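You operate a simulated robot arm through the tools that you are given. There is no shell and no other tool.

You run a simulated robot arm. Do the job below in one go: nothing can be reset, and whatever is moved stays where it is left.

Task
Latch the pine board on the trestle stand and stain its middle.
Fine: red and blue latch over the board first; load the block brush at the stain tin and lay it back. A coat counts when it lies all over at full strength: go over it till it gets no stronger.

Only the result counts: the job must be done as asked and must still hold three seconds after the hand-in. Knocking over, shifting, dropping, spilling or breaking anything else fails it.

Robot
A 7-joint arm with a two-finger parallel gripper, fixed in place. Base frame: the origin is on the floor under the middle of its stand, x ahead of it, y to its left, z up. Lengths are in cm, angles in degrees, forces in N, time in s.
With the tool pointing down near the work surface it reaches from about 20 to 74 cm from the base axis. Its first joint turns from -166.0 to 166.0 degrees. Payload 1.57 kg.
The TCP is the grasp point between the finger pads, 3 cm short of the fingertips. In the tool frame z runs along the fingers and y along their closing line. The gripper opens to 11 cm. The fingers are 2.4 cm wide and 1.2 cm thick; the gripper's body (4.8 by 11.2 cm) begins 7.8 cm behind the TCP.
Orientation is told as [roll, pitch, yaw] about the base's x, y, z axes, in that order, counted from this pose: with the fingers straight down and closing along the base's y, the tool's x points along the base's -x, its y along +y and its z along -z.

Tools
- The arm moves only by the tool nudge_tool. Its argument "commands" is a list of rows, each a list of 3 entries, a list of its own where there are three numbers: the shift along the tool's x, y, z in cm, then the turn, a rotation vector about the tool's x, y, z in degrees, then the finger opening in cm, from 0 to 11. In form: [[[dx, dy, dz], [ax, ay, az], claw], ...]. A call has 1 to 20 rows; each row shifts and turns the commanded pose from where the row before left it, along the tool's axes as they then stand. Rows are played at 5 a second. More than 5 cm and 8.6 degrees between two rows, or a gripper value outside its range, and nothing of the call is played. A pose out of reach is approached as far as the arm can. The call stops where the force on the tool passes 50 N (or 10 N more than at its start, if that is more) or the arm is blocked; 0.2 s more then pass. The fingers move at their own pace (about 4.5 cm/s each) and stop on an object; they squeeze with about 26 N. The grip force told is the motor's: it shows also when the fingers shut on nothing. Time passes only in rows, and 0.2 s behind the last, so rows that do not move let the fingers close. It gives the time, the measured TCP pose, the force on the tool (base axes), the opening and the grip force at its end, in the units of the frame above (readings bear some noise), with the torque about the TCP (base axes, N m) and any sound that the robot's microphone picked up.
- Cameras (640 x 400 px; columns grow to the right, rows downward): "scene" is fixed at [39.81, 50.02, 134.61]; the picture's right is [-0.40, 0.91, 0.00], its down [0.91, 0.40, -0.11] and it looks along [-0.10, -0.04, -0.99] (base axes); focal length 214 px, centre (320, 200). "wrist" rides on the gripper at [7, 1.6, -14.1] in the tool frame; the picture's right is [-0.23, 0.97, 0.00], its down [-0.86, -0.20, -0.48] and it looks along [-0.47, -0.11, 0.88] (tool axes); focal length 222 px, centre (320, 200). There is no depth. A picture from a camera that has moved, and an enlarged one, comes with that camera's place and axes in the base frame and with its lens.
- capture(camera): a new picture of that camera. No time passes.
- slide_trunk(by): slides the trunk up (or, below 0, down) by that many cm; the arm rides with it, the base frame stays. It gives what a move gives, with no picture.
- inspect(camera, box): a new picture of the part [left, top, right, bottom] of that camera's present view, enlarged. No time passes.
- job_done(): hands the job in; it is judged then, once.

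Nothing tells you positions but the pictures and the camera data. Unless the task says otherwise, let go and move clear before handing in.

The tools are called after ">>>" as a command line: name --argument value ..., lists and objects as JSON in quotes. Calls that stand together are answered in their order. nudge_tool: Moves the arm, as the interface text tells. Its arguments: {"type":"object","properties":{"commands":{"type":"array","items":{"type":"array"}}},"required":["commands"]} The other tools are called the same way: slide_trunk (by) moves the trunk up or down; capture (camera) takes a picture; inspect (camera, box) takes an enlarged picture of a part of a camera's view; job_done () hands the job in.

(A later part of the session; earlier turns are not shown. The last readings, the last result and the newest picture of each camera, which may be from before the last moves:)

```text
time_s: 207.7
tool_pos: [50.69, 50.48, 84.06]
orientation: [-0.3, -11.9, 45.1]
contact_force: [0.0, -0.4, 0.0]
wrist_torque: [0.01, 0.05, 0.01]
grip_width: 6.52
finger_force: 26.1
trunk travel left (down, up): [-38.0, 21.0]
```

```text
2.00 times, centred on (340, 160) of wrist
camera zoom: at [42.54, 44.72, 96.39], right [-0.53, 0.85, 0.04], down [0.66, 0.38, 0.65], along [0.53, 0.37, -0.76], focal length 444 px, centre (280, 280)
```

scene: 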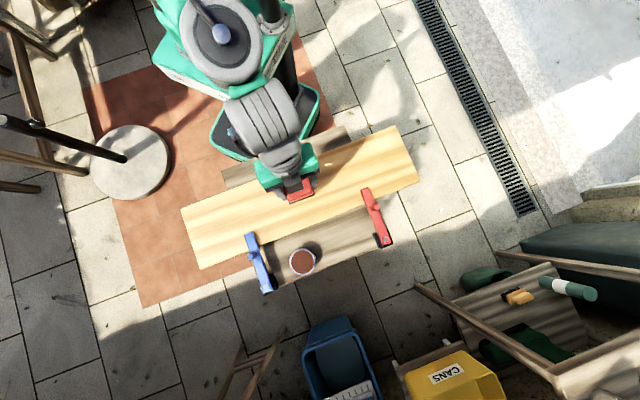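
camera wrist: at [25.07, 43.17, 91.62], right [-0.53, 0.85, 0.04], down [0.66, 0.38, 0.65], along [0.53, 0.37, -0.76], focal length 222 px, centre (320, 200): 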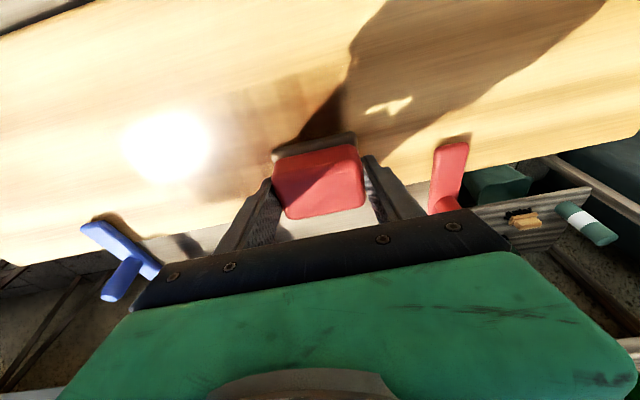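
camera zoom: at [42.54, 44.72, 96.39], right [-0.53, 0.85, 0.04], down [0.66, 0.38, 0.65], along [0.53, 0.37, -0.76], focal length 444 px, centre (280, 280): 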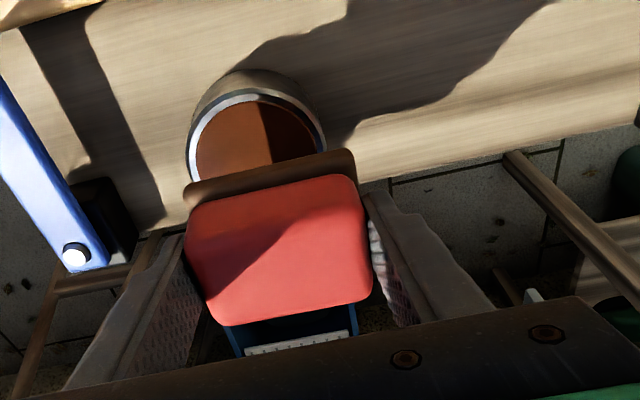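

No visible change there either. To be sure it's full strength and not just a weak load, I'll dip once more and rub one lighter spot with a fresh brush.

>>> nudge_tool --commands '[[[0.42, 0, 1.96], [0, 0, 0], 5], [[0.31, 0, 1.47], [0, 0, 0], 5], [[0.13, 0, 0.59], [0, 0, 0], 5], [[0, 0, 0], [0, 0, 0], 5], [[0.021, 0, 0.098], [0, 0, 0], 5], [[0.021, 0, 0.098], [0, 0, 0], 5], [[0.021, 0, 0.098], [0, 0, 0], 5], [[0, 0, 0], [0, 0, 0], 5], [[0, 0, 0], [0, 0, 0], 5], [[0, 0, 0], [0, 0, 0], 5]]'

>>> inspect --camera "wrist" --box '[220, 100, 380, 200]'

```text
time_s: 209.9
tool_pos: [50.87, 50.51, 79.68]
orientation: [-0.2, -12.2, 45.0]
contact_force: [0.6, 1.1, 5.9]
wrist_torque: [0.08, 0.2, -0.01]
grip_width: 6.52
finger_force: 25.6
trunk travel left (down, up): [-38.0, 21.0]
```

```text
4.00 times, centred on (300, 150) of wrist
camera zoom: at [42.61, 44.66, 92.1], right [-0.53, 0.85, 0.04], down [0.66, 0.38, 0.65], along [0.53, 0.37, -0.76], focal length 888 px, centre (400, 400)
```

zoom: 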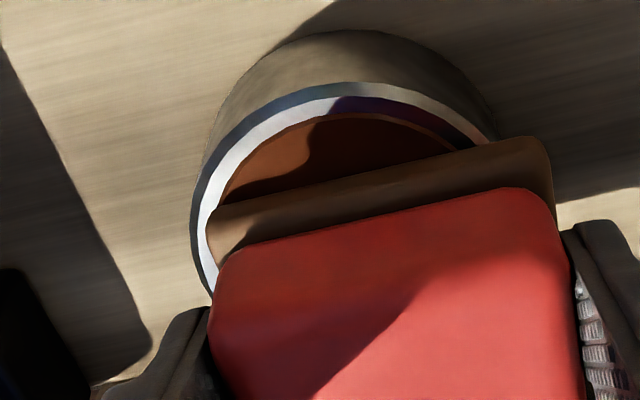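

>>> nudge_tool --commands '[[[-0.1, 0, -0.49], [0, 0, 0], 5], [[-0.42, 0, -1.96], [0, 0, 0], 5], [[-0.44, 0, -2.05], [0, 0, 0], 5], [[3.53, 1.4, -0.757], [0, 0, 0], 5], [[3.53, 1.4, -0.757], [0, 0, 0], 5], [[3.53, 1.4, -0.757], [0, 0, 0], 5], [[3.53, 1.4, -0.757], [0, 0, 0], 5], [[3.53, 1.4, -0.757], [0, 0, 0], 5], [[0.42, 0, 1.96], [0, 0, 0], 5], [[0.42, 0, 1.96], [0, 0, 0], 5], [[0.17, 0, 0.78], [0, 0, 0], 5], [[0, 0, 0], [0, 0, 0], 5], [[0.021, 0, 0.098], [0, 0, 0], 5], [[0.021, 0, 0.098], [0, 0, 0], 5], [[0, 0, 0], [0, 0, 0], 5]]'

```text
time_s: 213.1
tool_pos: [33.03, 42.59, 79.33]
orientation: [-0.2, -12.1, 45.0]
contact_force: [-0.7, -0.8, -0.2]
wrist_torque: [0.03, -0.02, 0.02]
grip_width: 6.53
finger_force: 25.7
trunk travel left (down, up): [-38.0, 21.0]
```

>>> nudge_tool --commands '[[[0.012, 0, 0.06], [0, 0, 0], 5], [[0.012, 0, 0.06], [0, 0, 0], 5], [[0.012, 0, 0.06], [0, 0, 0], 5], [[0, 0, 0], [0, 0, 0], 5]]'

```text
time_s: 214.1
tool_pos: [33.04, 42.59, 79.16]
orientation: [-0.4, -12.2, 45.0]
contact_force: [-0.4, -0.5, 8.6]
wrist_torque: [0.13, 0.37, 0.01]
grip_width: 6.51
finger_force: 26.1
trunk travel left (down, up): [-38.0, 21.0]
```

Contact at 8.6 N. Rubbing this spot with short back-and-forth strokes.

>>> nudge_tool --commands '[[[0.004, 0.7, 0.02], [0, 0, 0], 5], [[0, 0.7, 0], [0, 0, 0], 5], [[0, -0.7, 0], [0, 0, 0], 5], [[0, -0.7, 0], [0, 0, 0], 5], [[0, -0.7, 0], [0, 0, 0], 5], [[0, -0.7, 0], [0, 0, 0], 5], [[0, 0.7, 0], [0, 0, 0], 5], [[0, 0.7, 0], [0, 0, 0], 5], [[0, 0.7, 0], [0, 0, 0], 5], [[0, 0.7, 0], [0, 0, 0], 5], [[0, -0.7, 0], [0, 0, 0], 5], [[0, -0.7, 0], [0, 0, 0], 5], [[0, -0.7, 0], [0, 0, 0], 5], [[0, -0.7, 0], [0, 0, 0], 5], [[0, 0.7, 0], [0, 0, 0], 5], [[0, 0.7, 0], [0, 0, 0], 5], [[-0.1, 0, -0.49], [0, 0, 0], 5], [[0, -4, 0], [0, 0, 0], 5], [[0, -4, 0], [0, 0, 0], 5], [[0, 0, 0], [0, 0, 0], 5]]'

>>> inspect --camera "scene" --box '[285, 160, 365, 220]'

>>> capture --camera "wrist"

```text
time_s: 218.3
tool_pos: [38.81, 36.8, 79.55]
orientation: [-0.3, -12.1, 45.1]
contact_force: [0.8, -0.5, -0.7]
wrist_torque: [-0.01, 0.02, -0.04]
grip_width: 6.51
finger_force: 25.5
trunk travel left (down, up): [-38.0, 21.0]
```

```text
6.67 times, centred on (325, 190) of scene
camera zoom: at [39.81, 50.02, 134.61], right [-0.4, 0.91, 0.0], down [0.91, 0.4, -0.11], along [-0.1, -0.04, -0.99], focal length 1430 px, centre (287, 267)
```

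zoom: 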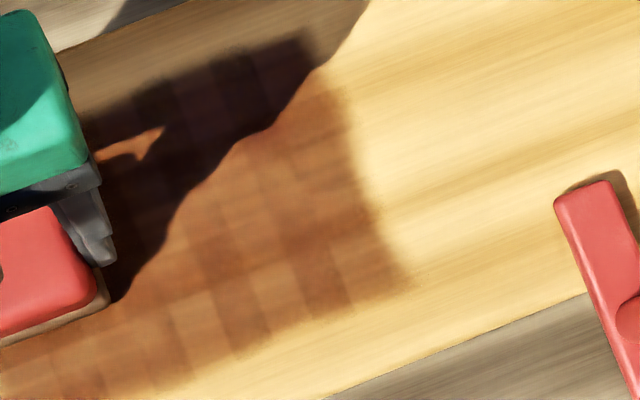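

```text
taken
camera wrist: at [30.58, 31.12, 91.89], right [-0.53, 0.85, 0.04], down [0.66, 0.38, 0.65], along [0.53, 0.37, -0.76], focal length 222 px, centre (320, 200)
```

wrist: 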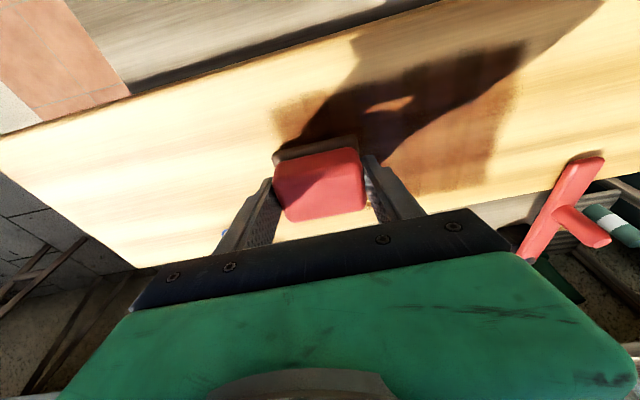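

>>> nudge_tool --commands '[[[-0.42, 0, -1.96], [0, 0, 0], 5], [[-0.53, 0, -2.44], [0, 0, 0], 5], [[-4.38, 0.14, 0.94], [0, 0, 0], 5], [[-4.38, 0.14, 0.94], [0, 0, 0], 5], [[-4.38, 0.14, 0.94], [0, 0, 0], 5], [[-4.2, 0.44, 0.94], [0, 0, 0], 5], [[0, 0, 0], [0, 0, 0], 5]]'

>>> inspect --camera "scene" --box '[285, 160, 365, 220]'

>>> inspect --camera "scene" --box '[270, 155, 350, 215]'

```text
time_s: 219.9
tool_pos: [50.66, 50.21, 83.81]
orientation: [-0.3, -12.0, 45.0]
contact_force: [0.1, 0.2, -0.9]
wrist_torque: [-0.03, -0.02, 0.01]
grip_width: 6.53
finger_force: 26.6
trunk travel left (down, up): [-38.0, 21.0]
```

```text
6.67 times, centred on (325, 190) of scene
camera zoom: at [39.81, 50.02, 134.61], right [-0.4, 0.91, 0.0], down [0.91, 0.4, -0.11], along [-0.1, -0.04, -0.99], focal length 1430 px, centre (287, 267)
```

zoom: 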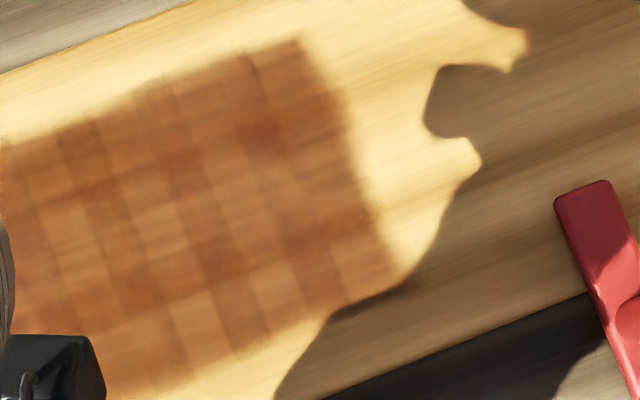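

```text
6.67 times, centred on (310, 185) of scene
camera zoom: at [39.81, 50.02, 134.61], right [-0.4, 0.91, 0.0], down [0.91, 0.4, -0.11], along [-0.1, -0.04, -0.99], focal length 1430 px, centre (387, 300)
```

zoom: 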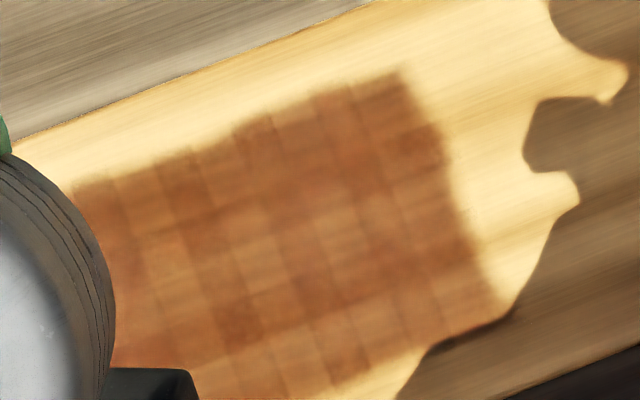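

Rubbing with a fresh brush made no visible change, so the tile pattern is the wood and those cells are at full strength. The near lane has had only two passes, so I'll reload and go over it again.

>>> nudge_tool --commands '[[[0.42, 0, 1.96], [0, 0, 0], 5], [[0.31, 0, 1.47], [0, 0, 0], 5], [[0.08, 0, 0.39], [0, 0, 0], 5], [[0, 0, 0], [0, 0, 0], 5], [[0.021, 0, 0.098], [0, 0, 0], 5], [[0.021, 0, 0.098], [0, 0, 0], 5], [[0.015, 0, 0.07], [0, 0, 0], 5], [[0, 0, 0], [0, 0, 0], 5], [[0, 0, 0], [0, 0, 0], 5]]'

>>> inspect --camera "wrist" --box '[220, 100, 380, 200]'

```text
time_s: 221.9
tool_pos: [50.69, 50.16, 79.92]
orientation: [-0.3, -12.0, 45.0]
contact_force: [-1.1, 0.0, 0.3]
wrist_torque: [0.0, 0.0, 0.0]
grip_width: 6.53
finger_force: 25.9
trunk travel left (down, up): [-38.0, 21.0]
```

```text
4.00 times, centred on (300, 150) of wrist
camera zoom: at [42.47, 44.36, 92.2], right [-0.53, 0.85, 0.04], down [0.66, 0.38, 0.65], along [0.53, 0.37, -0.76], focal length 888 px, centre (400, 400)
```

zoom: 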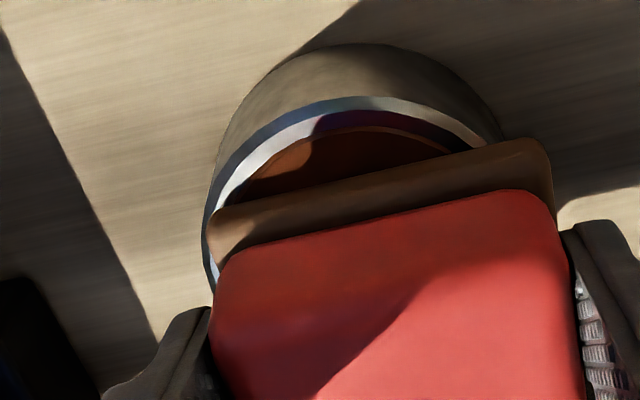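

>>> nudge_tool --commands '[[[0.021, 0, 0.098], [0, 0, 0], 5], [[0.021, 0, 0.098], [0, 0, 0], 5], [[0.012, 0, 0.06], [0, 0, 0], 5], [[0, 0, 0], [0, 0, 0], 5], [[0, 0, 0], [0, 0, 0], 5]]'

```text
time_s: 223.1
tool_pos: [50.63, 50.2, 79.81]
orientation: [-0.2, -12.2, 44.9]
contact_force: [-0.5, -1.2, 8.2]
wrist_torque: [0.02, 0.26, 0.02]
grip_width: 6.54
finger_force: 25.8
trunk travel left (down, up): [-38.0, 21.0]
```

>>> nudge_tool --commands '[[[-0.1, 0, -0.49], [0, 0, 0], 5], [[-0.42, 0, -1.96], [0, 0, 0], 5], [[-0.44, 0, -2.05], [0, 0, 0], 5], [[4.24, -0.09, -0.91], [0, 0, 0], 5], [[4.24, -0.09, -0.91], [0, 0, 0], 5], [[4.24, -0.09, -0.91], [0, 0, 0], 5], [[4.24, -0.09, -0.91], [0, 0, 0], 5], [[4.24, -0.09, -0.91], [0, 0, 0], 5], [[0.42, 0, 1.96], [0, 0, 0], 5], [[0.42, 0, 1.96], [0, 0, 0], 5], [[0.19, 0, 0.88], [0, 0, 0], 5], [[0, 0, 0], [0, 0, 0], 5], [[0.021, 0, 0.098], [0, 0, 0], 5], [[0.021, 0, 0.098], [0, 0, 0], 5], [[0, 0, 0], [0, 0, 0], 5]]'

```text
time_s: 226.3
tool_pos: [35.73, 34.48, 79.12]
orientation: [-0.3, -12.2, 45.1]
contact_force: [-0.6, -0.4, 5.7]
wrist_torque: [0.14, 0.19, 0.05]
grip_width: 6.53
finger_force: 25.9
trunk travel left (down, up): [-38.0, 21.0]
```

Contact 5.7 N. Pressing slightly more and stroking across.

>>> nudge_tool --commands '[[[0.008, 0, 0.04], [0, 0, 0], 5], [[0, 0.68, -0.005], [0, 0, 0], 5], [[0, 0.68, -0.005], [0, 0, 0], 5], [[0, 0.68, -0.005], [0, 0, 0], 5], [[0, 0.68, -0.005], [0, 0, 0], 5], [[0, 0.68, -0.005], [0, 0, 0], 5], [[0, 0.68, -0.005], [0, 0, 0], 5], [[0, 0.68, -0.005], [0, 0, 0], 5], [[0, 0.68, -0.005], [0, 0, 0], 5], [[0, 0.68, -0.005], [0, 0, 0], 5], [[0, 0.68, -0.005], [0, 0, 0], 5], [[0, 0.68, -0.005], [0, 0, 0], 5], [[0, 0.68, -0.005], [0, 0, 0], 5], [[0, 0.68, -0.005], [0, 0, 0], 5], [[0, 0.68, -0.005], [0, 0, 0], 5], [[0, 0.68, -0.005], [0, 0, 0], 5], [[0, 0.68, -0.005], [0, 0, 0], 5], [[0, 0.68, -0.005], [0, 0, 0], 5], [[0, 0.68, -0.005], [0, 0, 0], 5], [[0, 0, 0], [0, 0, 0], 5]]'

>>> inspect --camera "scene" --box '[240, 155, 320, 230]'

```text
time_s: 230.5
tool_pos: [26.84, 43.12, 79.18]
orientation: [-0.2, -12.2, 44.9]
contact_force: [1.0, -1.7, 5.3]
wrist_torque: [0.1, 0.09, -0.05]
grip_width: 6.54
finger_force: 26.0
trunk travel left (down, up): [-38.0, 21.0]
```

```text
5.33 times, centred on (280, 192) of scene
camera zoom: at [39.81, 50.02, 134.61], right [-0.4, 0.91, 0.0], down [0.91, 0.4, -0.11], along [-0.1, -0.04, -0.99], focal length 1144 px, centre (533, 240)
```

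zoom: 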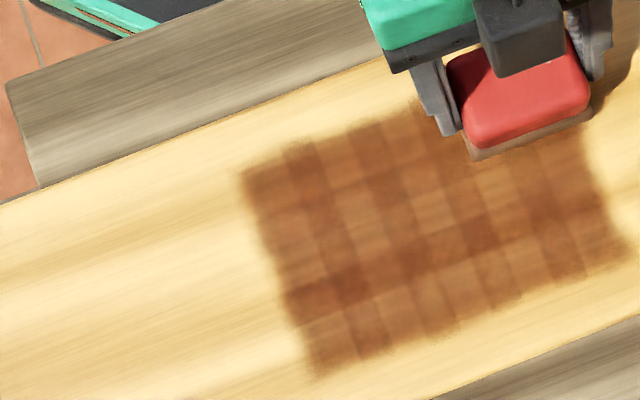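

>>> nudge_tool --commands '[[[0.006, -0.3, 0.03], [0, 0, 0], 5], [[0, -0.68, 0.003], [0, 0, 0], 5], [[0, -0.68, 0.003], [0, 0, 0], 5], [[0, -0.68, 0.003], [0, 0, 0], 5], [[0, -0.68, 0.003], [0, 0, 0], 5], [[0, -0.68, 0.003], [0, 0, 0], 5], [[0, -0.68, 0.003], [0, 0, 0], 5], [[0, -0.68, 0.003], [0, 0, 0], 5], [[0, -0.68, 0.003], [0, 0, 0], 5], [[0, -0.68, 0.003], [0, 0, 0], 5], [[0, -0.68, 0.003], [0, 0, 0], 5], [[0, -0.68, 0.003], [0, 0, 0], 5], [[0, -0.68, 0.003], [0, 0, 0], 5], [[0, -0.68, 0.003], [0, 0, 0], 5], [[0, -0.68, 0.003], [0, 0, 0], 5], [[0, -0.68, 0.003], [0, 0, 0], 5], [[0, -0.68, 0.003], [0, 0, 0], 5], [[0, -0.68, 0.003], [0, 0, 0], 5], [[0, -0.68, 0.003], [0, 0, 0], 5], [[0, 0, 0], [0, 0, 0], 5]]'

>>> inspect --camera "scene" --box '[270, 155, 350, 215]'

```text
time_s: 234.7
tool_pos: [35.78, 34.39, 79.15]
orientation: [-0.2, -12.0, 45.0]
contact_force: [-0.8, -0.5, -0.4]
wrist_torque: [-0.01, 0.01, 0.0]
grip_width: 6.51
finger_force: 26.0
trunk travel left (down, up): [-38.0, 21.0]
```

```text
6.67 times, centred on (310, 185) of scene
camera zoom: at [39.81, 50.02, 134.61], right [-0.4, 0.91, 0.0], down [0.91, 0.4, -0.11], along [-0.1, -0.04, -0.99], focal length 1430 px, centre (387, 300)
```

zoom: 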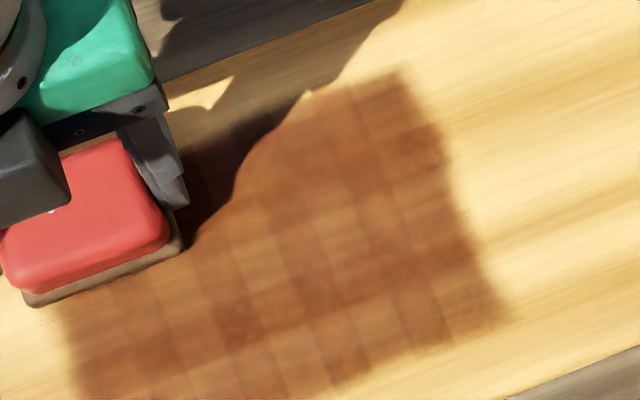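

Contact faded at the left end on the way back, so I'll press down again and rub the left part of the near lane.

>>> nudge_tool --commands '[[[0.012, 0, 0.06], [0, 0, 0], 5], [[0.008, 0, 0.04], [0, 0, 0], 5], [[0, 0, 0], [0, 0, 0], 5]]'

```text
time_s: 235.5
tool_pos: [35.92, 34.34, 79.24]
orientation: [-0.3, -12.1, 45.0]
contact_force: [-0.3, -0.8, 7.0]
wrist_torque: [0.02, 0.23, 0.05]
grip_width: 6.54
finger_force: 25.9
trunk travel left (down, up): [-38.0, 21.0]
```

>>> nudge_tool --commands '[[[0.008, 0.5, 0.03], [0, 0, 0], 5], [[0, 0.8, -0.003], [0, 0, 0], 5], [[0, 0.8, -0.004], [0, 0, 0], 5], [[0, 0.8, -0.004], [0, 0, 0], 5], [[0, 0.8, -0.004], [0, 0, 0], 5], [[0, 0.8, -0.004], [0, 0, 0], 5], [[0, 0.8, -0.004], [0, 0, 0], 5], [[0, -0.8, 0.004], [0, 0, 0], 5], [[0, -0.8, 0.004], [0, 0, 0], 5], [[0, -0.8, 0.004], [0, 0, 0], 5], [[0, -0.8, 0.004], [0, 0, 0], 5], [[0, -0.8, 0.004], [0, 0, 0], 5], [[0, -0.8, 0.004], [0, 0, 0], 5], [[0, -0.5, 0.003], [0, 0, 0], 5], [[0, 0, 0], [0, 0, 0], 5]]'

>>> inspect --camera "wrist" --box '[200, 40, 520, 240]'

```text
time_s: 238.7
tool_pos: [35.72, 34.27, 79.07]
orientation: [-0.3, -12.1, 45.1]
contact_force: [-2.6, 2.3, 13.0]
wrist_torque: [0.38, 0.42, 0.06]
grip_width: 6.55
finger_force: 25.9
trunk travel left (down, up): [-38.0, 21.0]
```

```text
2.00 times, centred on (360, 140) of wrist
camera zoom: at [27.6, 28.51, 91.5], right [-0.53, 0.85, 0.04], down [0.66, 0.38, 0.65], along [0.53, 0.37, -0.76], focal length 444 px, centre (240, 320)
```

zoom: 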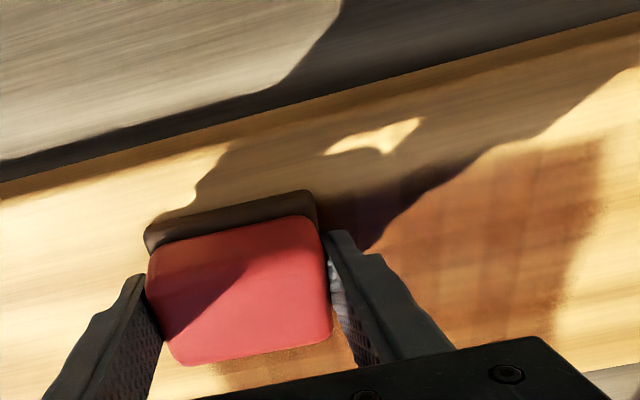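

Now I'll lift and draw the brush back toward the robot to see the whole patch unobstructed.

>>> nudge_tool --commands '[[[-0.1, 0, -0.49], [0, 0, 0], 5], [[-0.42, 0, -1.96], [0, 0, 0], 5], [[-0.53, 0, -2.44], [0, 0, 0], 5], [[3.9, 0, -0.84], [0, 0, 0], 5], [[3.9, 0, -0.84], [0, 0, 0], 5], [[0, 0, 0], [0, 0, 0], 5]]'

>>> inspect --camera "scene" --box '[250, 150, 350, 230]'

>>> capture --camera "scene"

```text
time_s: 240.1
tool_pos: [30.18, 28.44, 84.11]
orientation: [-0.2, -12.1, 45.1]
contact_force: [-0.1, 0.3, 0.9]
wrist_torque: [0.01, 0.0, 0.0]
grip_width: 6.52
finger_force: 25.5
trunk travel left (down, up): [-38.0, 21.0]
```

```text
5.00 times, centred on (300, 190) of scene
camera zoom: at [39.81, 50.02, 134.61], right [-0.4, 0.91, 0.0], down [0.91, 0.4, -0.11], along [-0.1, -0.04, -0.99], focal length 1072 px, centre (420, 250)
```

zoom: 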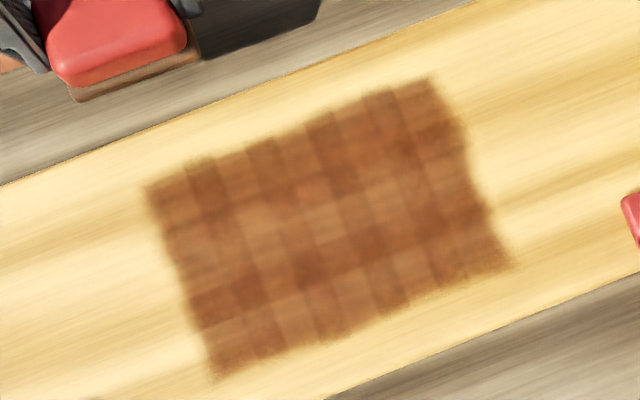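

```text
taken
```

scene: 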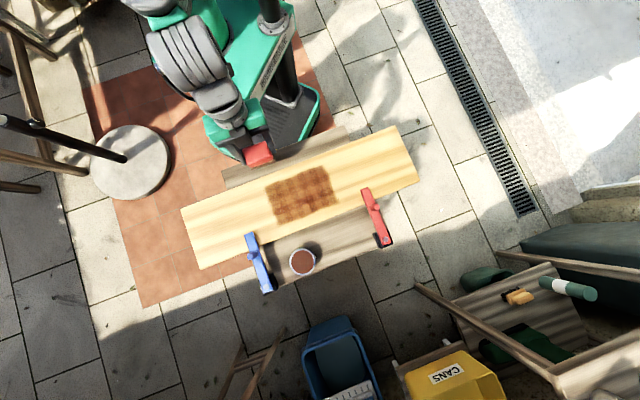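

The stained rectangle is complete in outline and both latches hold. To confirm saturation, I'll reload, give the near lane another two passes with good contact, and compare from this exact view.

>>> nudge_tool --commands '[[[-4.16, 0.137, 0.892], [0, 0, 0], 5], [[-4.16, 0.137, 0.892], [0, 0, 0], 5], [[-4.16, 0.137, 0.892], [0, 0, 0], 5], [[-4.16, 0.137, 0.892], [0, 0, 0], 5], [[-4.16, 0.137, 0.892], [0, 0, 0], 5], [[-4.16, 0.137, 0.892], [0, 0, 0], 5], [[-4.16, 0.137, 0.892], [0, 0, 0], 5], [[0.42, 0, 1.96], [0, 0, 0], 5], [[0.31, 0, 1.47], [0, 0, 0], 5], [[0.13, 0, 0.59], [0, 0, 0], 5], [[0, 0, 0], [0, 0, 0], 5], [[0.021, 0, 0.098], [0, 0, 0], 5], [[0.021, 0, 0.098], [0, 0, 0], 5], [[0.015, 0, 0.07], [0, 0, 0], 5], [[0, 0, 0], [0, 0, 0], 5]]'

>>> inspect --camera "wrist" --box '[220, 100, 380, 200]'

```text
time_s: 243.3
tool_pos: [50.65, 50.29, 79.83]
orientation: [-0.4, -12.1, 45.1]
contact_force: [-0.1, -0.6, 2.9]
wrist_torque: [-0.02, 0.13, 0.02]
grip_width: 6.53
finger_force: 25.7
trunk travel left (down, up): [-38.0, 21.0]
```

```text
4.00 times, centred on (300, 150) of wrist
camera zoom: at [42.37, 44.62, 92.11], right [-0.53, 0.85, 0.04], down [0.66, 0.38, 0.65], along [0.53, 0.37, -0.76], focal length 888 px, centre (400, 400)
```

zoom: 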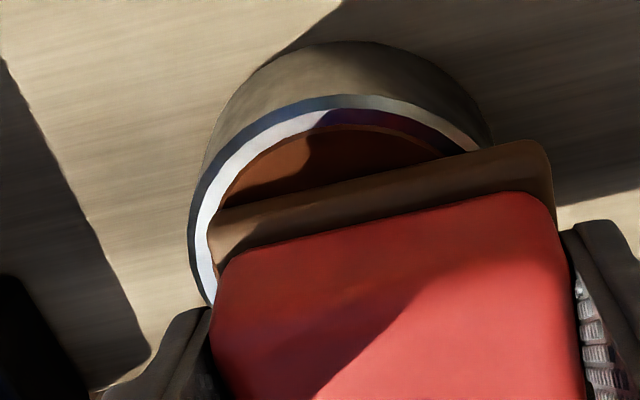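

>>> nudge_tool --commands '[[[0.01, 0, 0.05], [0, 0, 0], 5], [[0, 0, 0], [0, 0, 0], 5], [[0, 0, 0], [0, 0, 0], 5], [[-0.1, 0, -0.49], [0, 0, 0], 5], [[-0.42, 0, -1.96], [0, 0, 0], 5], [[-0.44, 0, -2.05], [0, 0, 0], 5], [[4.24, -0.09, -0.91], [0, 0, 0], 5], [[4.24, -0.09, -0.91], [0, 0, 0], 5], [[4.24, -0.09, -0.91], [0, 0, 0], 5], [[4.24, -0.09, -0.91], [0, 0, 0], 5], [[4.24, -0.09, -0.91], [0, 0, 0], 5], [[0.42, 0, 1.96], [0, 0, 0], 5], [[0.42, 0, 1.96], [0, 0, 0], 5], [[0.19, 0, 0.88], [0, 0, 0], 5], [[0, 0, 0], [0, 0, 0], 5], [[0.021, 0, 0.098], [0, 0, 0], 5], [[0.021, 0, 0.098], [0, 0, 0], 5], [[0.01, 0, 0.05], [0, 0, 0], 5], [[0, 0, 0], [0, 0, 0], 5]]'

```text
time_s: 247.3
tool_pos: [35.49, 34.87, 79.09]
orientation: [-0.3, -12.2, 45.1]
contact_force: [-0.9, -1.9, 4.4]
wrist_torque: [0.04, 0.18, 0.04]
grip_width: 6.55
finger_force: 26.1
trunk travel left (down, up): [-38.0, 21.0]
```

>>> nudge_tool --commands '[[[0.2, -0.3, 0.01], [0, 0, 0], 5], [[0.01, 0, 0.05], [0, 0, 0], 5], [[0, 0.7, -0.004], [0, 0, 0], 5], [[0, 0.7, -0.004], [0, 0, 0], 5], [[0, 0.7, -0.004], [0, 0, 0], 5], [[0, 0.7, -0.004], [0, 0, 0], 5], [[0, 0.7, -0.004], [0, 0, 0], 5], [[0, 0.7, -0.004], [0, 0, 0], 5], [[0, 0.7, -0.004], [0, 0, 0], 5], [[0, 0.7, -0.004], [0, 0, 0], 5], [[0, 0.7, -0.004], [0, 0, 0], 5], [[0, 0.7, -0.004], [0, 0, 0], 5], [[0, 0.7, -0.004], [0, 0, 0], 5], [[0, 0.7, -0.004], [0, 0, 0], 5], [[0, 0.7, -0.004], [0, 0, 0], 5], [[0, 0.7, -0.004], [0, 0, 0], 5], [[0, 0.7, -0.004], [0, 0, 0], 5], [[0, 0.7, -0.004], [0, 0, 0], 5], [[0, 0.7, -0.004], [0, 0, 0], 5], [[0, 0, 0], [0, 0, 0], 5]]'

>>> nudge_tool --commands '[[[0, -0.7, 0.004], [0, 0, 0], 5], [[0, -0.7, 0.004], [0, 0, 0], 5], [[0, -0.7, 0.004], [0, 0, 0], 5], [[0, -0.7, 0.004], [0, 0, 0], 5], [[0, -0.7, 0.004], [0, 0, 0], 5], [[0, -0.7, 0.004], [0, 0, 0], 5], [[0, -0.7, 0.004], [0, 0, 0], 5], [[0, -0.7, 0.004], [0, 0, 0], 5], [[0, -0.7, 0.004], [0, 0, 0], 5], [[0, -0.7, 0.004], [0, 0, 0], 5], [[0, -0.7, 0.004], [0, 0, 0], 5], [[0, -0.7, 0.004], [0, 0, 0], 5], [[0, -0.7, 0.004], [0, 0, 0], 5], [[0, -0.7, 0.004], [0, 0, 0], 5], [[0, -0.7, 0.004], [0, 0, 0], 5], [[0, -0.7, 0.004], [0, 0, 0], 5], [[0, -0.7, 0.004], [0, 0, 0], 5], [[0, 0, 0], [0, 0, 0], 5]]'

```text
time_s: 251.5
tool_pos: [27.13, 42.71, 79.12]
orientation: [-0.1, -12.3, 44.9]
contact_force: [8.1, -6.8, 33.6]
wrist_torque: [-0.01, 0.15, -0.03]
grip_width: 6.52
finger_force: 26.7
trunk travel left (down, up): [-38.0, 21.0]
```

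```text
time_s: 255.3
tool_pos: [35.52, 34.35, 79.17]
orientation: [-0.3, -12.5, 45.1]
contact_force: [-8.2, 7.2, 32.7]
wrist_torque: [0.54, 0.72, 0.03]
grip_width: 6.51
finger_force: 25.7
trunk travel left (down, up): [-38.0, 21.0]
```

>>> nudge_tool --commands '[[[-0.1, 0, -0.49], [0, 0, 0], 5], [[-0.42, 0, -1.96], [0, 0, 0], 5], [[-0.53, 0, -2.44], [0, 0, 0], 5], [[3.9, -0.2, -0.84], [0, 0, 0], 5], [[3.9, -0.2, -0.84], [0, 0, 0], 5], [[0, 0, 0], [0, 0, 0], 5]]'

>>> inspect --camera "scene" --box '[250, 150, 350, 230]'

>>> inspect --camera "scene" --box '[255, 155, 305, 195]'

>>> inspect --camera "scene" --box '[305, 160, 355, 200]'

```text
time_s: 256.7
tool_pos: [30.28, 28.43, 84.0]
orientation: [-0.3, -12.1, 45.1]
contact_force: [0.5, 0.3, -0.6]
wrist_torque: [0.02, 0.04, 0.02]
grip_width: 6.52
finger_force: 26.2
trunk travel left (down, up): [-38.0, 21.0]
```

```text
5.00 times, centred on (300, 190) of scene
camera zoom: at [39.81, 50.02, 134.61], right [-0.4, 0.91, 0.0], down [0.91, 0.4, -0.11], along [-0.1, -0.04, -0.99], focal length 1072 px, centre (420, 250)
```

zoom: 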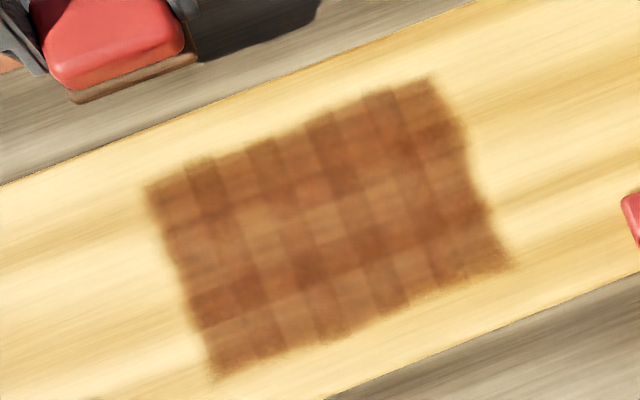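

```text
10.00 times, centred on (280, 175) of scene
camera zoom: at [39.81, 50.02, 134.61], right [-0.4, 0.91, 0.0], down [0.91, 0.4, -0.11], along [-0.1, -0.04, -0.99], focal length 2145 px, centre (720, 450)
```

zoom: 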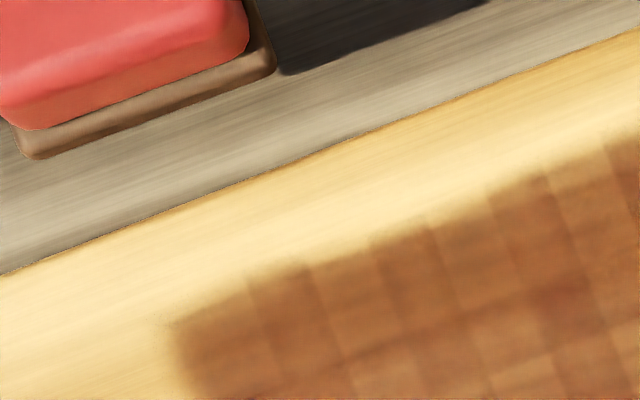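

```text
10.00 times, centred on (330, 180) of scene
camera zoom: at [39.81, 50.02, 134.61], right [-0.4, 0.91, 0.0], down [0.91, 0.4, -0.11], along [-0.1, -0.04, -0.99], focal length 2145 px, centre (220, 400)
```

zoom: 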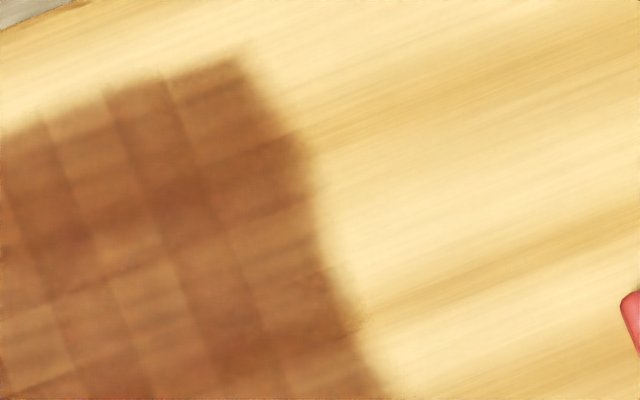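

The zone measures 18 × 12 cm centred on the board, and the view is unchanged after firm passes. I'll check the left and far columns at high zoom for a baseline.

>>> inspect --camera "scene" --box '[260, 180, 310, 230]'

>>> inspect --camera "scene" --box '[300, 180, 360, 230]'

```text
8.00 times, centred on (285, 205) of scene
camera zoom: at [39.81, 50.02, 134.61], right [-0.4, 0.91, 0.0], down [0.91, 0.4, -0.11], along [-0.1, -0.04, -0.99], focal length 1716 px, centre (600, 160)
```

zoom: 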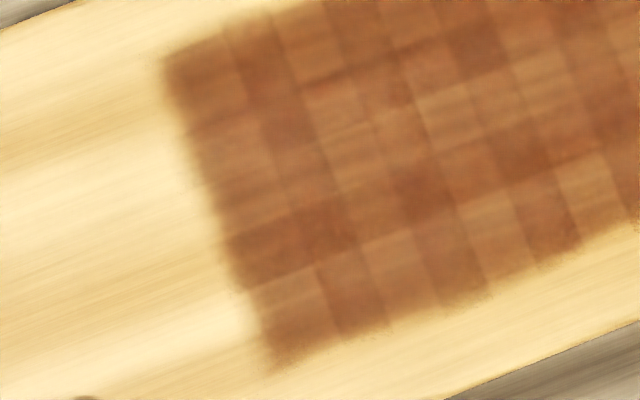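

```text
8.00 times, centred on (330, 205) of scene
camera zoom: at [39.81, 50.02, 134.61], right [-0.4, 0.91, 0.0], down [0.91, 0.4, -0.11], along [-0.1, -0.04, -0.99], focal length 1716 px, centre (240, 160)
```

zoom: 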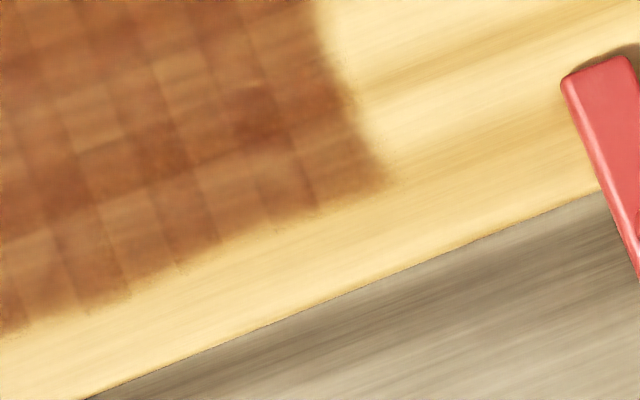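

I'll do one last confirming round with a fresh load over the far and centre lanes, then compare with this baseline.

>>> nudge_tool --commands '[[[-4.16, 0.137, 0.892], [0, 0, 0], 5], [[-4.16, 0.137, 0.892], [0, 0, 0], 5], [[-4.16, 0.137, 0.892], [0, 0, 0], 5], [[-4.16, 0.137, 0.892], [0, 0, 0], 5], [[-4.16, 0.137, 0.892], [0, 0, 0], 5], [[-4.16, 0.137, 0.892], [0, 0, 0], 5], [[-4.16, 0.137, 0.892], [0, 0, 0], 5], [[0.42, 0, 1.96], [0, 0, 0], 5], [[0.31, 0, 1.47], [0, 0, 0], 5], [[0.13, 0, 0.59], [0, 0, 0], 5], [[0, 0, 0], [0, 0, 0], 5], [[0.021, 0, 0.098], [0, 0, 0], 5], [[0.021, 0, 0.098], [0, 0, 0], 5], [[0, 0, 0], [0, 0, 0], 5]]'

```text
time_s: 259.7
tool_pos: [50.5, 50.26, 79.74]
orientation: [-0.4, -12.2, 45.0]
contact_force: [1.1, -0.7, 3.7]
wrist_torque: [-0.01, 0.1, 0.04]
grip_width: 6.52
finger_force: 26.3
trunk travel left (down, up): [-38.0, 21.0]
```

>>> nudge_tool --commands '[[[0.01, 0, 0.04], [0, 0, 0], 5], [[0, 0, 0], [0, 0, 0], 5], [[0, 0, 0], [0, 0, 0], 5], [[-0.1, 0, -0.49], [0, 0, 0], 5], [[-0.42, 0, -1.96], [0, 0, 0], 5], [[-0.44, 0, -2.05], [0, 0, 0], 5], [[4.46, -0.13, -0.956], [0, 0, 0], 5], [[4.46, -0.13, -0.956], [0, 0, 0], 5], [[4.46, -0.13, -0.956], [0, 0, 0], 5], [[0.42, 0, 1.96], [0, 0, 0], 5], [[0.42, 0, 1.96], [0, 0, 0], 5], [[0.19, 0, 0.88], [0, 0, 0], 5], [[0, 0, 0], [0, 0, 0], 5], [[0.021, 0, 0.098], [0, 0, 0], 5], [[0.021, 0, 0.098], [0, 0, 0], 5], [[0.012, 0, 0.06], [0, 0, 0], 5], [[0, 0, 0], [0, 0, 0], 5]]'

```text
time_s: 263.3
tool_pos: [41.28, 40.28, 79.13]
orientation: [-0.3, -12.2, 45.0]
contact_force: [0.4, 0.9, 2.2]
wrist_torque: [0.07, 0.11, -0.05]
grip_width: 6.53
finger_force: 26.2
trunk travel left (down, up): [-38.0, 21.0]
```

>>> nudge_tool --commands '[[[0.012, 0, 0.06], [0, 0, 0], 5], [[0, 0.7, -0.006], [0, 0, 0], 5], [[0, 0.7, -0.006], [0, 0, 0], 5], [[0, 0.7, -0.006], [0, 0, 0], 5], [[0, 0.7, -0.006], [0, 0, 0], 5], [[0, 0.7, -0.006], [0, 0, 0], 5], [[0, 0.7, -0.006], [0, 0, 0], 5], [[0, 0.7, -0.006], [0, 0, 0], 5], [[0, 0.7, -0.006], [0, 0, 0], 5], [[0, 0.7, -0.006], [0, 0, 0], 5], [[0, 0.7, -0.006], [0, 0, 0], 5], [[0, 0.7, -0.006], [0, 0, 0], 5], [[0, 0.7, -0.006], [0, 0, 0], 5], [[0, 0.7, -0.006], [0, 0, 0], 5], [[0, 0.7, -0.006], [0, 0, 0], 5], [[0, 0.7, -0.006], [0, 0, 0], 5], [[0, 0.7, -0.006], [0, 0, 0], 5], [[0, 0.7, -0.006], [0, 0, 0], 5], [[0, 0, 0], [0, 0, 0], 5]]'

```text
time_s: 267.3
tool_pos: [32.76, 48.54, 79.22]
orientation: [-0.3, -12.1, 45.0]
contact_force: [-0.1, -3.1, 8.5]
wrist_torque: [0.12, 0.16, 0.01]
grip_width: 6.51
finger_force: 26.4
trunk travel left (down, up): [-38.0, 21.0]
```

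Now slide across to the centre lane and stroke back.

>>> nudge_tool --commands '[[[0.782, 0, -0.168], [0, 0, 0], 5], [[0.782, 0, -0.168], [0, 0, 0], 5], [[0.782, 0, -0.168], [0, 0, 0], 5], [[0.782, 0, -0.168], [0, 0, 0], 5], [[0.782, 0, -0.168], [0, 0, 0], 5], [[0, 0, 0], [0, 0, 0], 5]]'

```text
time_s: 268.7
tool_pos: [30.07, 45.77, 79.24]
orientation: [-0.4, -12.1, 45.1]
contact_force: [0.3, 0.4, 4.7]
wrist_torque: [0.18, 0.14, -0.02]
grip_width: 6.53
finger_force: 26.2
trunk travel left (down, up): [-38.0, 21.0]
```

>>> nudge_tool --commands '[[[0.01, 0.2, 0.05], [0, 0, 0], 5], [[0, -0.7, 0.004], [0, 0, 0], 5], [[0, -0.7, 0.004], [0, 0, 0], 5], [[0, -0.7, 0.004], [0, 0, 0], 5], [[0, -0.7, 0.004], [0, 0, 0], 5], [[0, -0.7, 0.004], [0, 0, 0], 5], [[0, -0.7, 0.004], [0, 0, 0], 5], [[0, -0.7, 0.004], [0, 0, 0], 5], [[0, -0.7, 0.004], [0, 0, 0], 5], [[0, -0.7, 0.004], [0, 0, 0], 5], [[0, -0.7, 0.004], [0, 0, 0], 5], [[0, -0.7, 0.004], [0, 0, 0], 5], [[0, -0.7, 0.004], [0, 0, 0], 5], [[0, -0.7, 0.004], [0, 0, 0], 5], [[0, -0.7, 0.004], [0, 0, 0], 5], [[0, -0.7, 0.004], [0, 0, 0], 5], [[0, -0.7, 0.004], [0, 0, 0], 5], [[0, -0.7, 0.004], [0, 0, 0], 5], [[0, 0, 0], [0, 0, 0], 5]]'

>>> nudge_tool --commands '[[[-0.1, 0, -0.49], [0, 0, 0], 5], [[-0.42, 0, -1.96], [0, 0, 0], 5], [[-0.53, 0, -2.44], [0, 0, 0], 5], [[3.9, -0.1, -0.84], [0, 0, 0], 5], [[3.9, -0.1, -0.84], [0, 0, 0], 5], [[3.9, -0.1, -0.84], [0, 0, 0], 5], [[0, 0, 0], [0, 0, 0], 5]]'

>>> inspect --camera "scene" --box '[250, 150, 350, 230]'

>>> inspect --camera "scene" --box '[260, 180, 310, 230]'

>>> inspect --camera "scene" --box '[300, 180, 360, 230]'

```text
time_s: 272.7
tool_pos: [38.19, 37.53, 79.13]
orientation: [-0.2, -12.1, 45.0]
contact_force: [-0.4, 0.4, 3.6]
wrist_torque: [0.07, 0.12, 0.0]
grip_width: 6.54
finger_force: 26.6
trunk travel left (down, up): [-38.0, 21.0]
```

```text
time_s: 274.3
tool_pos: [29.76, 28.79, 84.27]
orientation: [-0.3, -12.1, 44.9]
contact_force: [-0.4, 0.6, 0.2]
wrist_torque: [0.01, 0.05, -0.01]
grip_width: 6.55
finger_force: 25.7
trunk travel left (down, up): [-38.0, 21.0]
```

```text
5.00 times, centred on (300, 190) of scene
camera zoom: at [39.81, 50.02, 134.61], right [-0.4, 0.91, 0.0], down [0.91, 0.4, -0.11], along [-0.1, -0.04, -0.99], focal length 1072 px, centre (420, 250)
```

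zoom: 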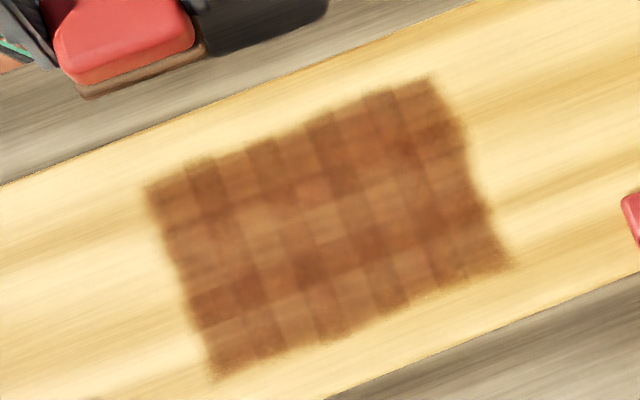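

```text
8.00 times, centred on (285, 205) of scene
camera zoom: at [39.81, 50.02, 134.61], right [-0.4, 0.91, 0.0], down [0.91, 0.4, -0.11], along [-0.1, -0.04, -0.99], focal length 1716 px, centre (600, 160)
```

zoom: 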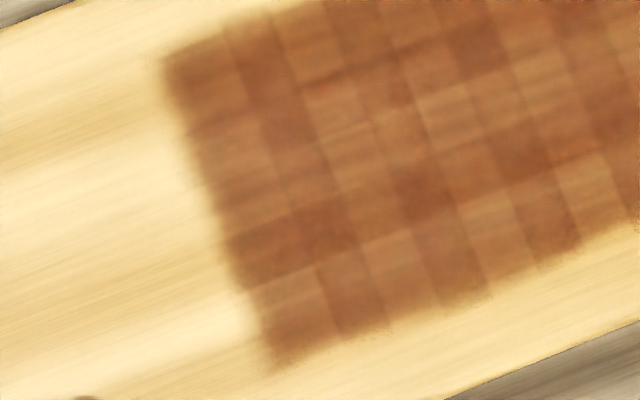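

```text
8.00 times, centred on (330, 205) of scene
camera zoom: at [39.81, 50.02, 134.61], right [-0.4, 0.91, 0.0], down [0.91, 0.4, -0.11], along [-0.1, -0.04, -0.99], focal length 1716 px, centre (240, 160)
```

zoom: 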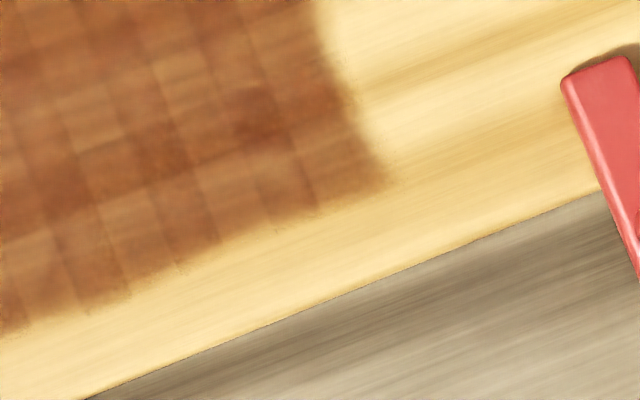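

Identical in every view: the coat is at full strength all over. Now I'll lay the brush back in its own place at (43.17, 57.37).

>>> nudge_tool --commands '[[[-4.147, 1.533, 0.889], [0, 0, 0], 5], [[-4.147, 1.533, 0.889], [0, 0, 0], 5], [[-4.147, 1.533, 0.889], [0, 0, 0], 5], [[-4.147, 1.533, 0.889], [0, 0, 0], 5], [[-4.147, 1.533, 0.889], [0, 0, 0], 5], [[-4.147, 1.533, 0.889], [0, 0, 0], 5], [[-4.147, 1.533, 0.889], [0, 0, 0], 5], [[0, 0, 0], [0, 0, 0], 5]]'

>>> capture --camera "wrist"

```text
time_s: 276.1
tool_pos: [43.39, 57.41, 84.1]
orientation: [-0.3, -12.1, 45.1]
contact_force: [0.2, 0.0, -1.1]
wrist_torque: [-0.01, 0.02, -0.02]
grip_width: 6.54
finger_force: 26.0
trunk travel left (down, up): [-38.0, 21.0]
```

```text
taken
camera wrist: at [35.18, 51.75, 96.35], right [-0.53, 0.85, 0.04], down [0.66, 0.38, 0.65], along [0.53, 0.37, -0.76], focal length 222 px, centre (320, 200)
```

wrist: 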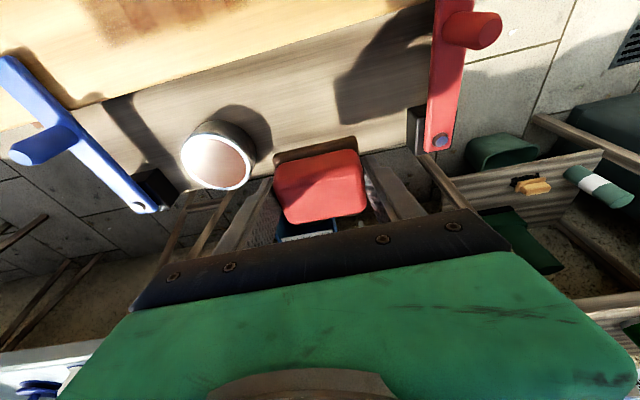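

>>> nudge_tool --commands '[[[0.56, -0.1, 1.92], [0, 0, 0], 5], [[0.42, 0, 1.96], [0, 0, 0], 5], [[0.42, 0, 1.96], [0, 0, 0], 5], [[0.15, 0, 0.68], [0, 0, 0], 5], [[0, 0, 0], [0, 0, 0], 5]]'

>>> inspect --camera "wrist" --box '[180, 90, 460, 260]'

```text
time_s: 277.3
tool_pos: [43.27, 57.24, 77.32]
orientation: [-0.3, -12.1, 45.1]
contact_force: [0.5, -0.4, 0.6]
wrist_torque: [-0.02, 0.0, 0.04]
grip_width: 6.5
finger_force: 26.1
trunk travel left (down, up): [-38.0, 21.0]
```

```text
2.29 times, centred on (320, 175) of wrist
camera zoom: at [35.13, 51.53, 89.71], right [-0.53, 0.85, 0.04], down [0.66, 0.38, 0.65], along [0.53, 0.37, -0.76], focal length 508 px, centre (320, 257)
```

zoom: 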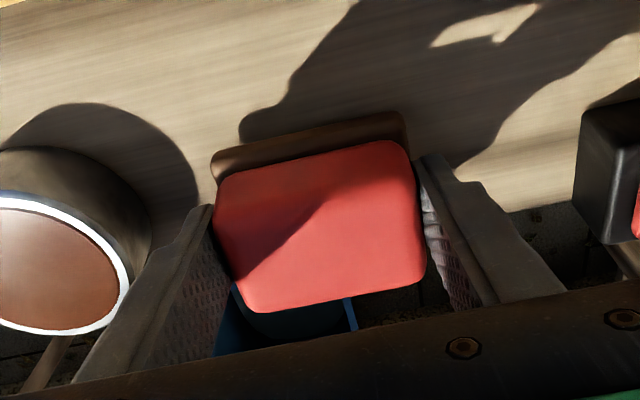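

>>> nudge_tool --commands '[[[0.042, 0, 0.196], [0, 0, 0], 5], [[0.042, 0, 0.196], [0, 0, 0], 5], [[0.031, 0, 0.147], [0, 0, 0], 5], [[0.021, 0, 0.098], [0, 0, 0], 5], [[0, 0, 0], [0, 0, 0], 5]]'

>>> nudge_tool --commands '[[[0.015, 0, 0.07], [0, 0, 0], 5], [[0, 0, 0], [0, 0, 0], 5]]'

```text
time_s: 278.5
tool_pos: [43.36, 57.36, 76.76]
orientation: [-0.3, -12.1, 45.1]
contact_force: [-0.9, 0.4, -0.2]
wrist_torque: [0.03, -0.01, -0.05]
grip_width: 6.53
finger_force: 25.3
trunk travel left (down, up): [-38.0, 21.0]
```

```text
time_s: 279.1
tool_pos: [43.39, 57.39, 76.71]
orientation: [-0.4, -12.2, 45.1]
contact_force: [0.5, -0.1, -0.3]
wrist_torque: [0.01, 0.01, 0.02]
grip_width: 6.51
finger_force: 25.7
trunk travel left (down, up): [-38.0, 21.0]
```

>>> nudge_tool --commands '[[[0.021, 0, 0.098], [0, 0, 0], 5], [[0.015, 0, 0.07], [0, 0, 0], 5], [[0, 0, 0], [0, 0, 0], 5]]'

```text
time_s: 279.9
tool_pos: [43.41, 57.32, 76.48]
orientation: [-0.4, -12.1, 45.0]
contact_force: [1.0, 0.3, 0.2]
wrist_torque: [0.02, 0.0, -0.03]
grip_width: 6.55
finger_force: 26.4
trunk travel left (down, up): [-38.0, 21.0]
```

>>> nudge_tool --commands '[[[0.012, 0, 0.06], [0, 0, 0], 5], [[0.012, 0, 0.06], [0, 0, 0], 5], [[0, 0, 0], [0, 0, 0], 5]]'

```text
time_s: 280.7
tool_pos: [43.45, 57.25, 76.35]
orientation: [-0.3, -12.1, 45.0]
contact_force: [0.2, -0.3, -0.3]
wrist_torque: [0.02, 0.01, 0.02]
grip_width: 6.52
finger_force: 26.5
trunk travel left (down, up): [-38.0, 21.0]
```

>>> nudge_tool --commands '[[[0.012, 0, 0.06], [0, 0, 0], 5], [[0.012, 0, 0.06], [0, 0, 0], 5], [[0, 0, 0], [0, 0, 0], 5]]'

```text
time_s: 281.5
tool_pos: [43.48, 57.28, 76.4]
orientation: [-0.3, -12.3, 45.1]
contact_force: [-0.8, 0.0, 3.8]
wrist_torque: [0.04, 0.22, 0.04]
grip_width: 6.54
finger_force: 25.2
trunk travel left (down, up): [-38.0, 21.0]
```

The brush is resting on the plank at 3.8 N. Opening gently and lifting straight away.

>>> nudge_tool --commands '[[[0, 0, 0], [0, 0, 0], 7.2], [[0, 0, 0], [0, 0, 0], 8.2], [[0, 0, 0], [0, 0, 0], 8.2], [[0, 0, 0], [0, 0, 0], 8.2]]'

>>> inspect --camera "wrist" --box '[180, 90, 460, 260]'

```text
time_s: 282.5
tool_pos: [43.45, 57.34, 76.3]
orientation: [-0.3, -12.1, 45.1]
contact_force: [1.8, -0.7, 5.4]
wrist_torque: [0.13, 0.11, -0.05]
grip_width: 8.02
finger_force: 0.0
trunk travel left (down, up): [-38.0, 21.0]
```

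```text
2.29 times, centred on (320, 175) of wrist
camera zoom: at [35.25, 51.54, 88.71], right [-0.53, 0.85, 0.04], down [0.66, 0.38, 0.65], along [0.53, 0.37, -0.76], focal length 508 px, centre (320, 257)
```

zoom: 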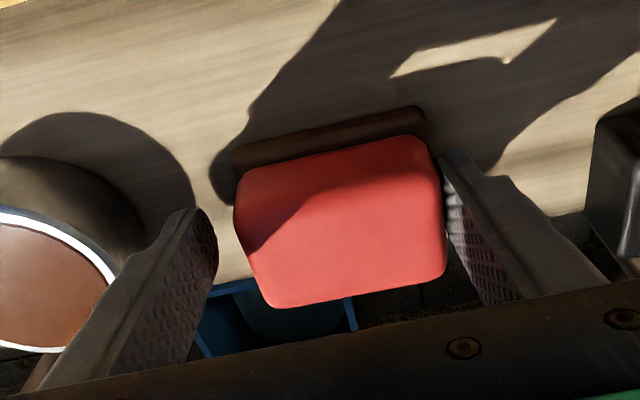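

The brush shifted a few millimetres along with one fingertip, which was resting on its base flange. I'll lift straight up now to release it.

>>> nudge_tool --commands '[[[-0.042, 0, -0.196], [0, 0, 0], 8.2], [[-0.084, 0, -0.39], [0, 0, 0], 8.2], [[0, 0, 0], [0, 0, 0], 8.2]]'

>>> inspect --camera "wrist" --box '[180, 90, 460, 260]'

```text
time_s: 283.3
tool_pos: [43.45, 57.41, 76.8]
orientation: [-0.3, -12.0, 45.2]
contact_force: [0.1, -0.7, 0.0]
wrist_torque: [-0.01, 0.02, -0.01]
grip_width: 8.19
finger_force: 0.1
trunk travel left (down, up): [-38.0, 21.0]
```

```text
2.29 times, centred on (320, 175) of wrist
camera zoom: at [35.24, 51.53, 89.2], right [-0.53, 0.85, 0.04], down [0.66, 0.38, 0.65], along [0.53, 0.37, -0.76], focal length 508 px, centre (320, 257)
```

zoom: 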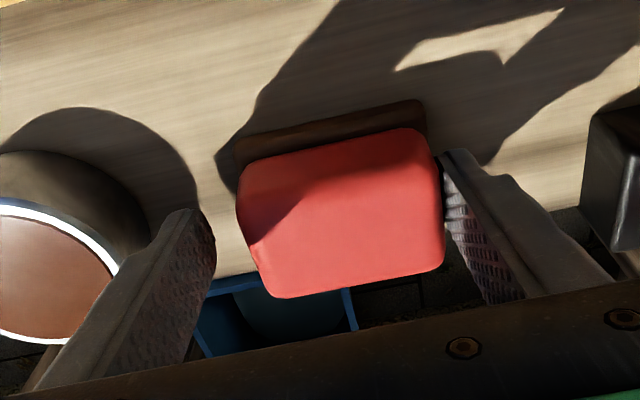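

Released cleanly. Lifting away and checking the brush.

>>> nudge_tool --commands '[[[-0.21, 0, -0.98], [0, 0, 0], 8.2], [[-0.42, 0, -1.96], [0, 0, 0], 8.2], [[-0.84, 0, -3.91], [0, 0, 0], 8.2], [[-0.84, 0, -3.91], [0, 0, 0], 8.2], [[0, 0, 0], [0, 0, 0], 8.2]]'

>>> inspect --camera "wrist" --box '[160, 40, 480, 240]'

```text
time_s: 284.5
tool_pos: [43.31, 57.47, 87.91]
orientation: [-0.3, -12.1, 45.0]
contact_force: [0.6, -0.6, -0.6]
wrist_torque: [0.02, -0.03, 0.01]
grip_width: 8.19
finger_force: 0.0
trunk travel left (down, up): [-38.0, 21.0]
```

```text
2.00 times, centred on (320, 140) of wrist
camera zoom: at [35.19, 51.63, 100.29], right [-0.53, 0.85, 0.04], down [0.66, 0.38, 0.65], along [0.53, 0.37, -0.76], focal length 444 px, centre (320, 320)
```

zoom: 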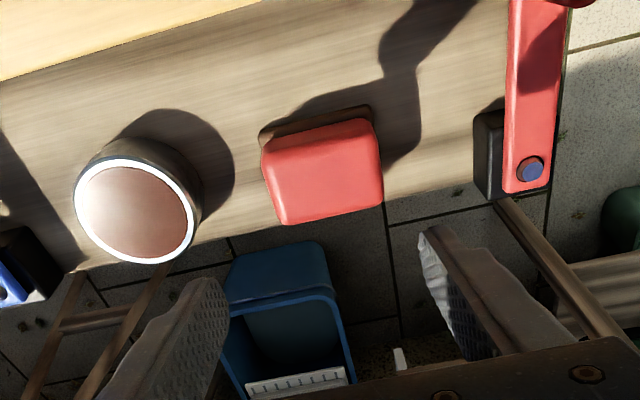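

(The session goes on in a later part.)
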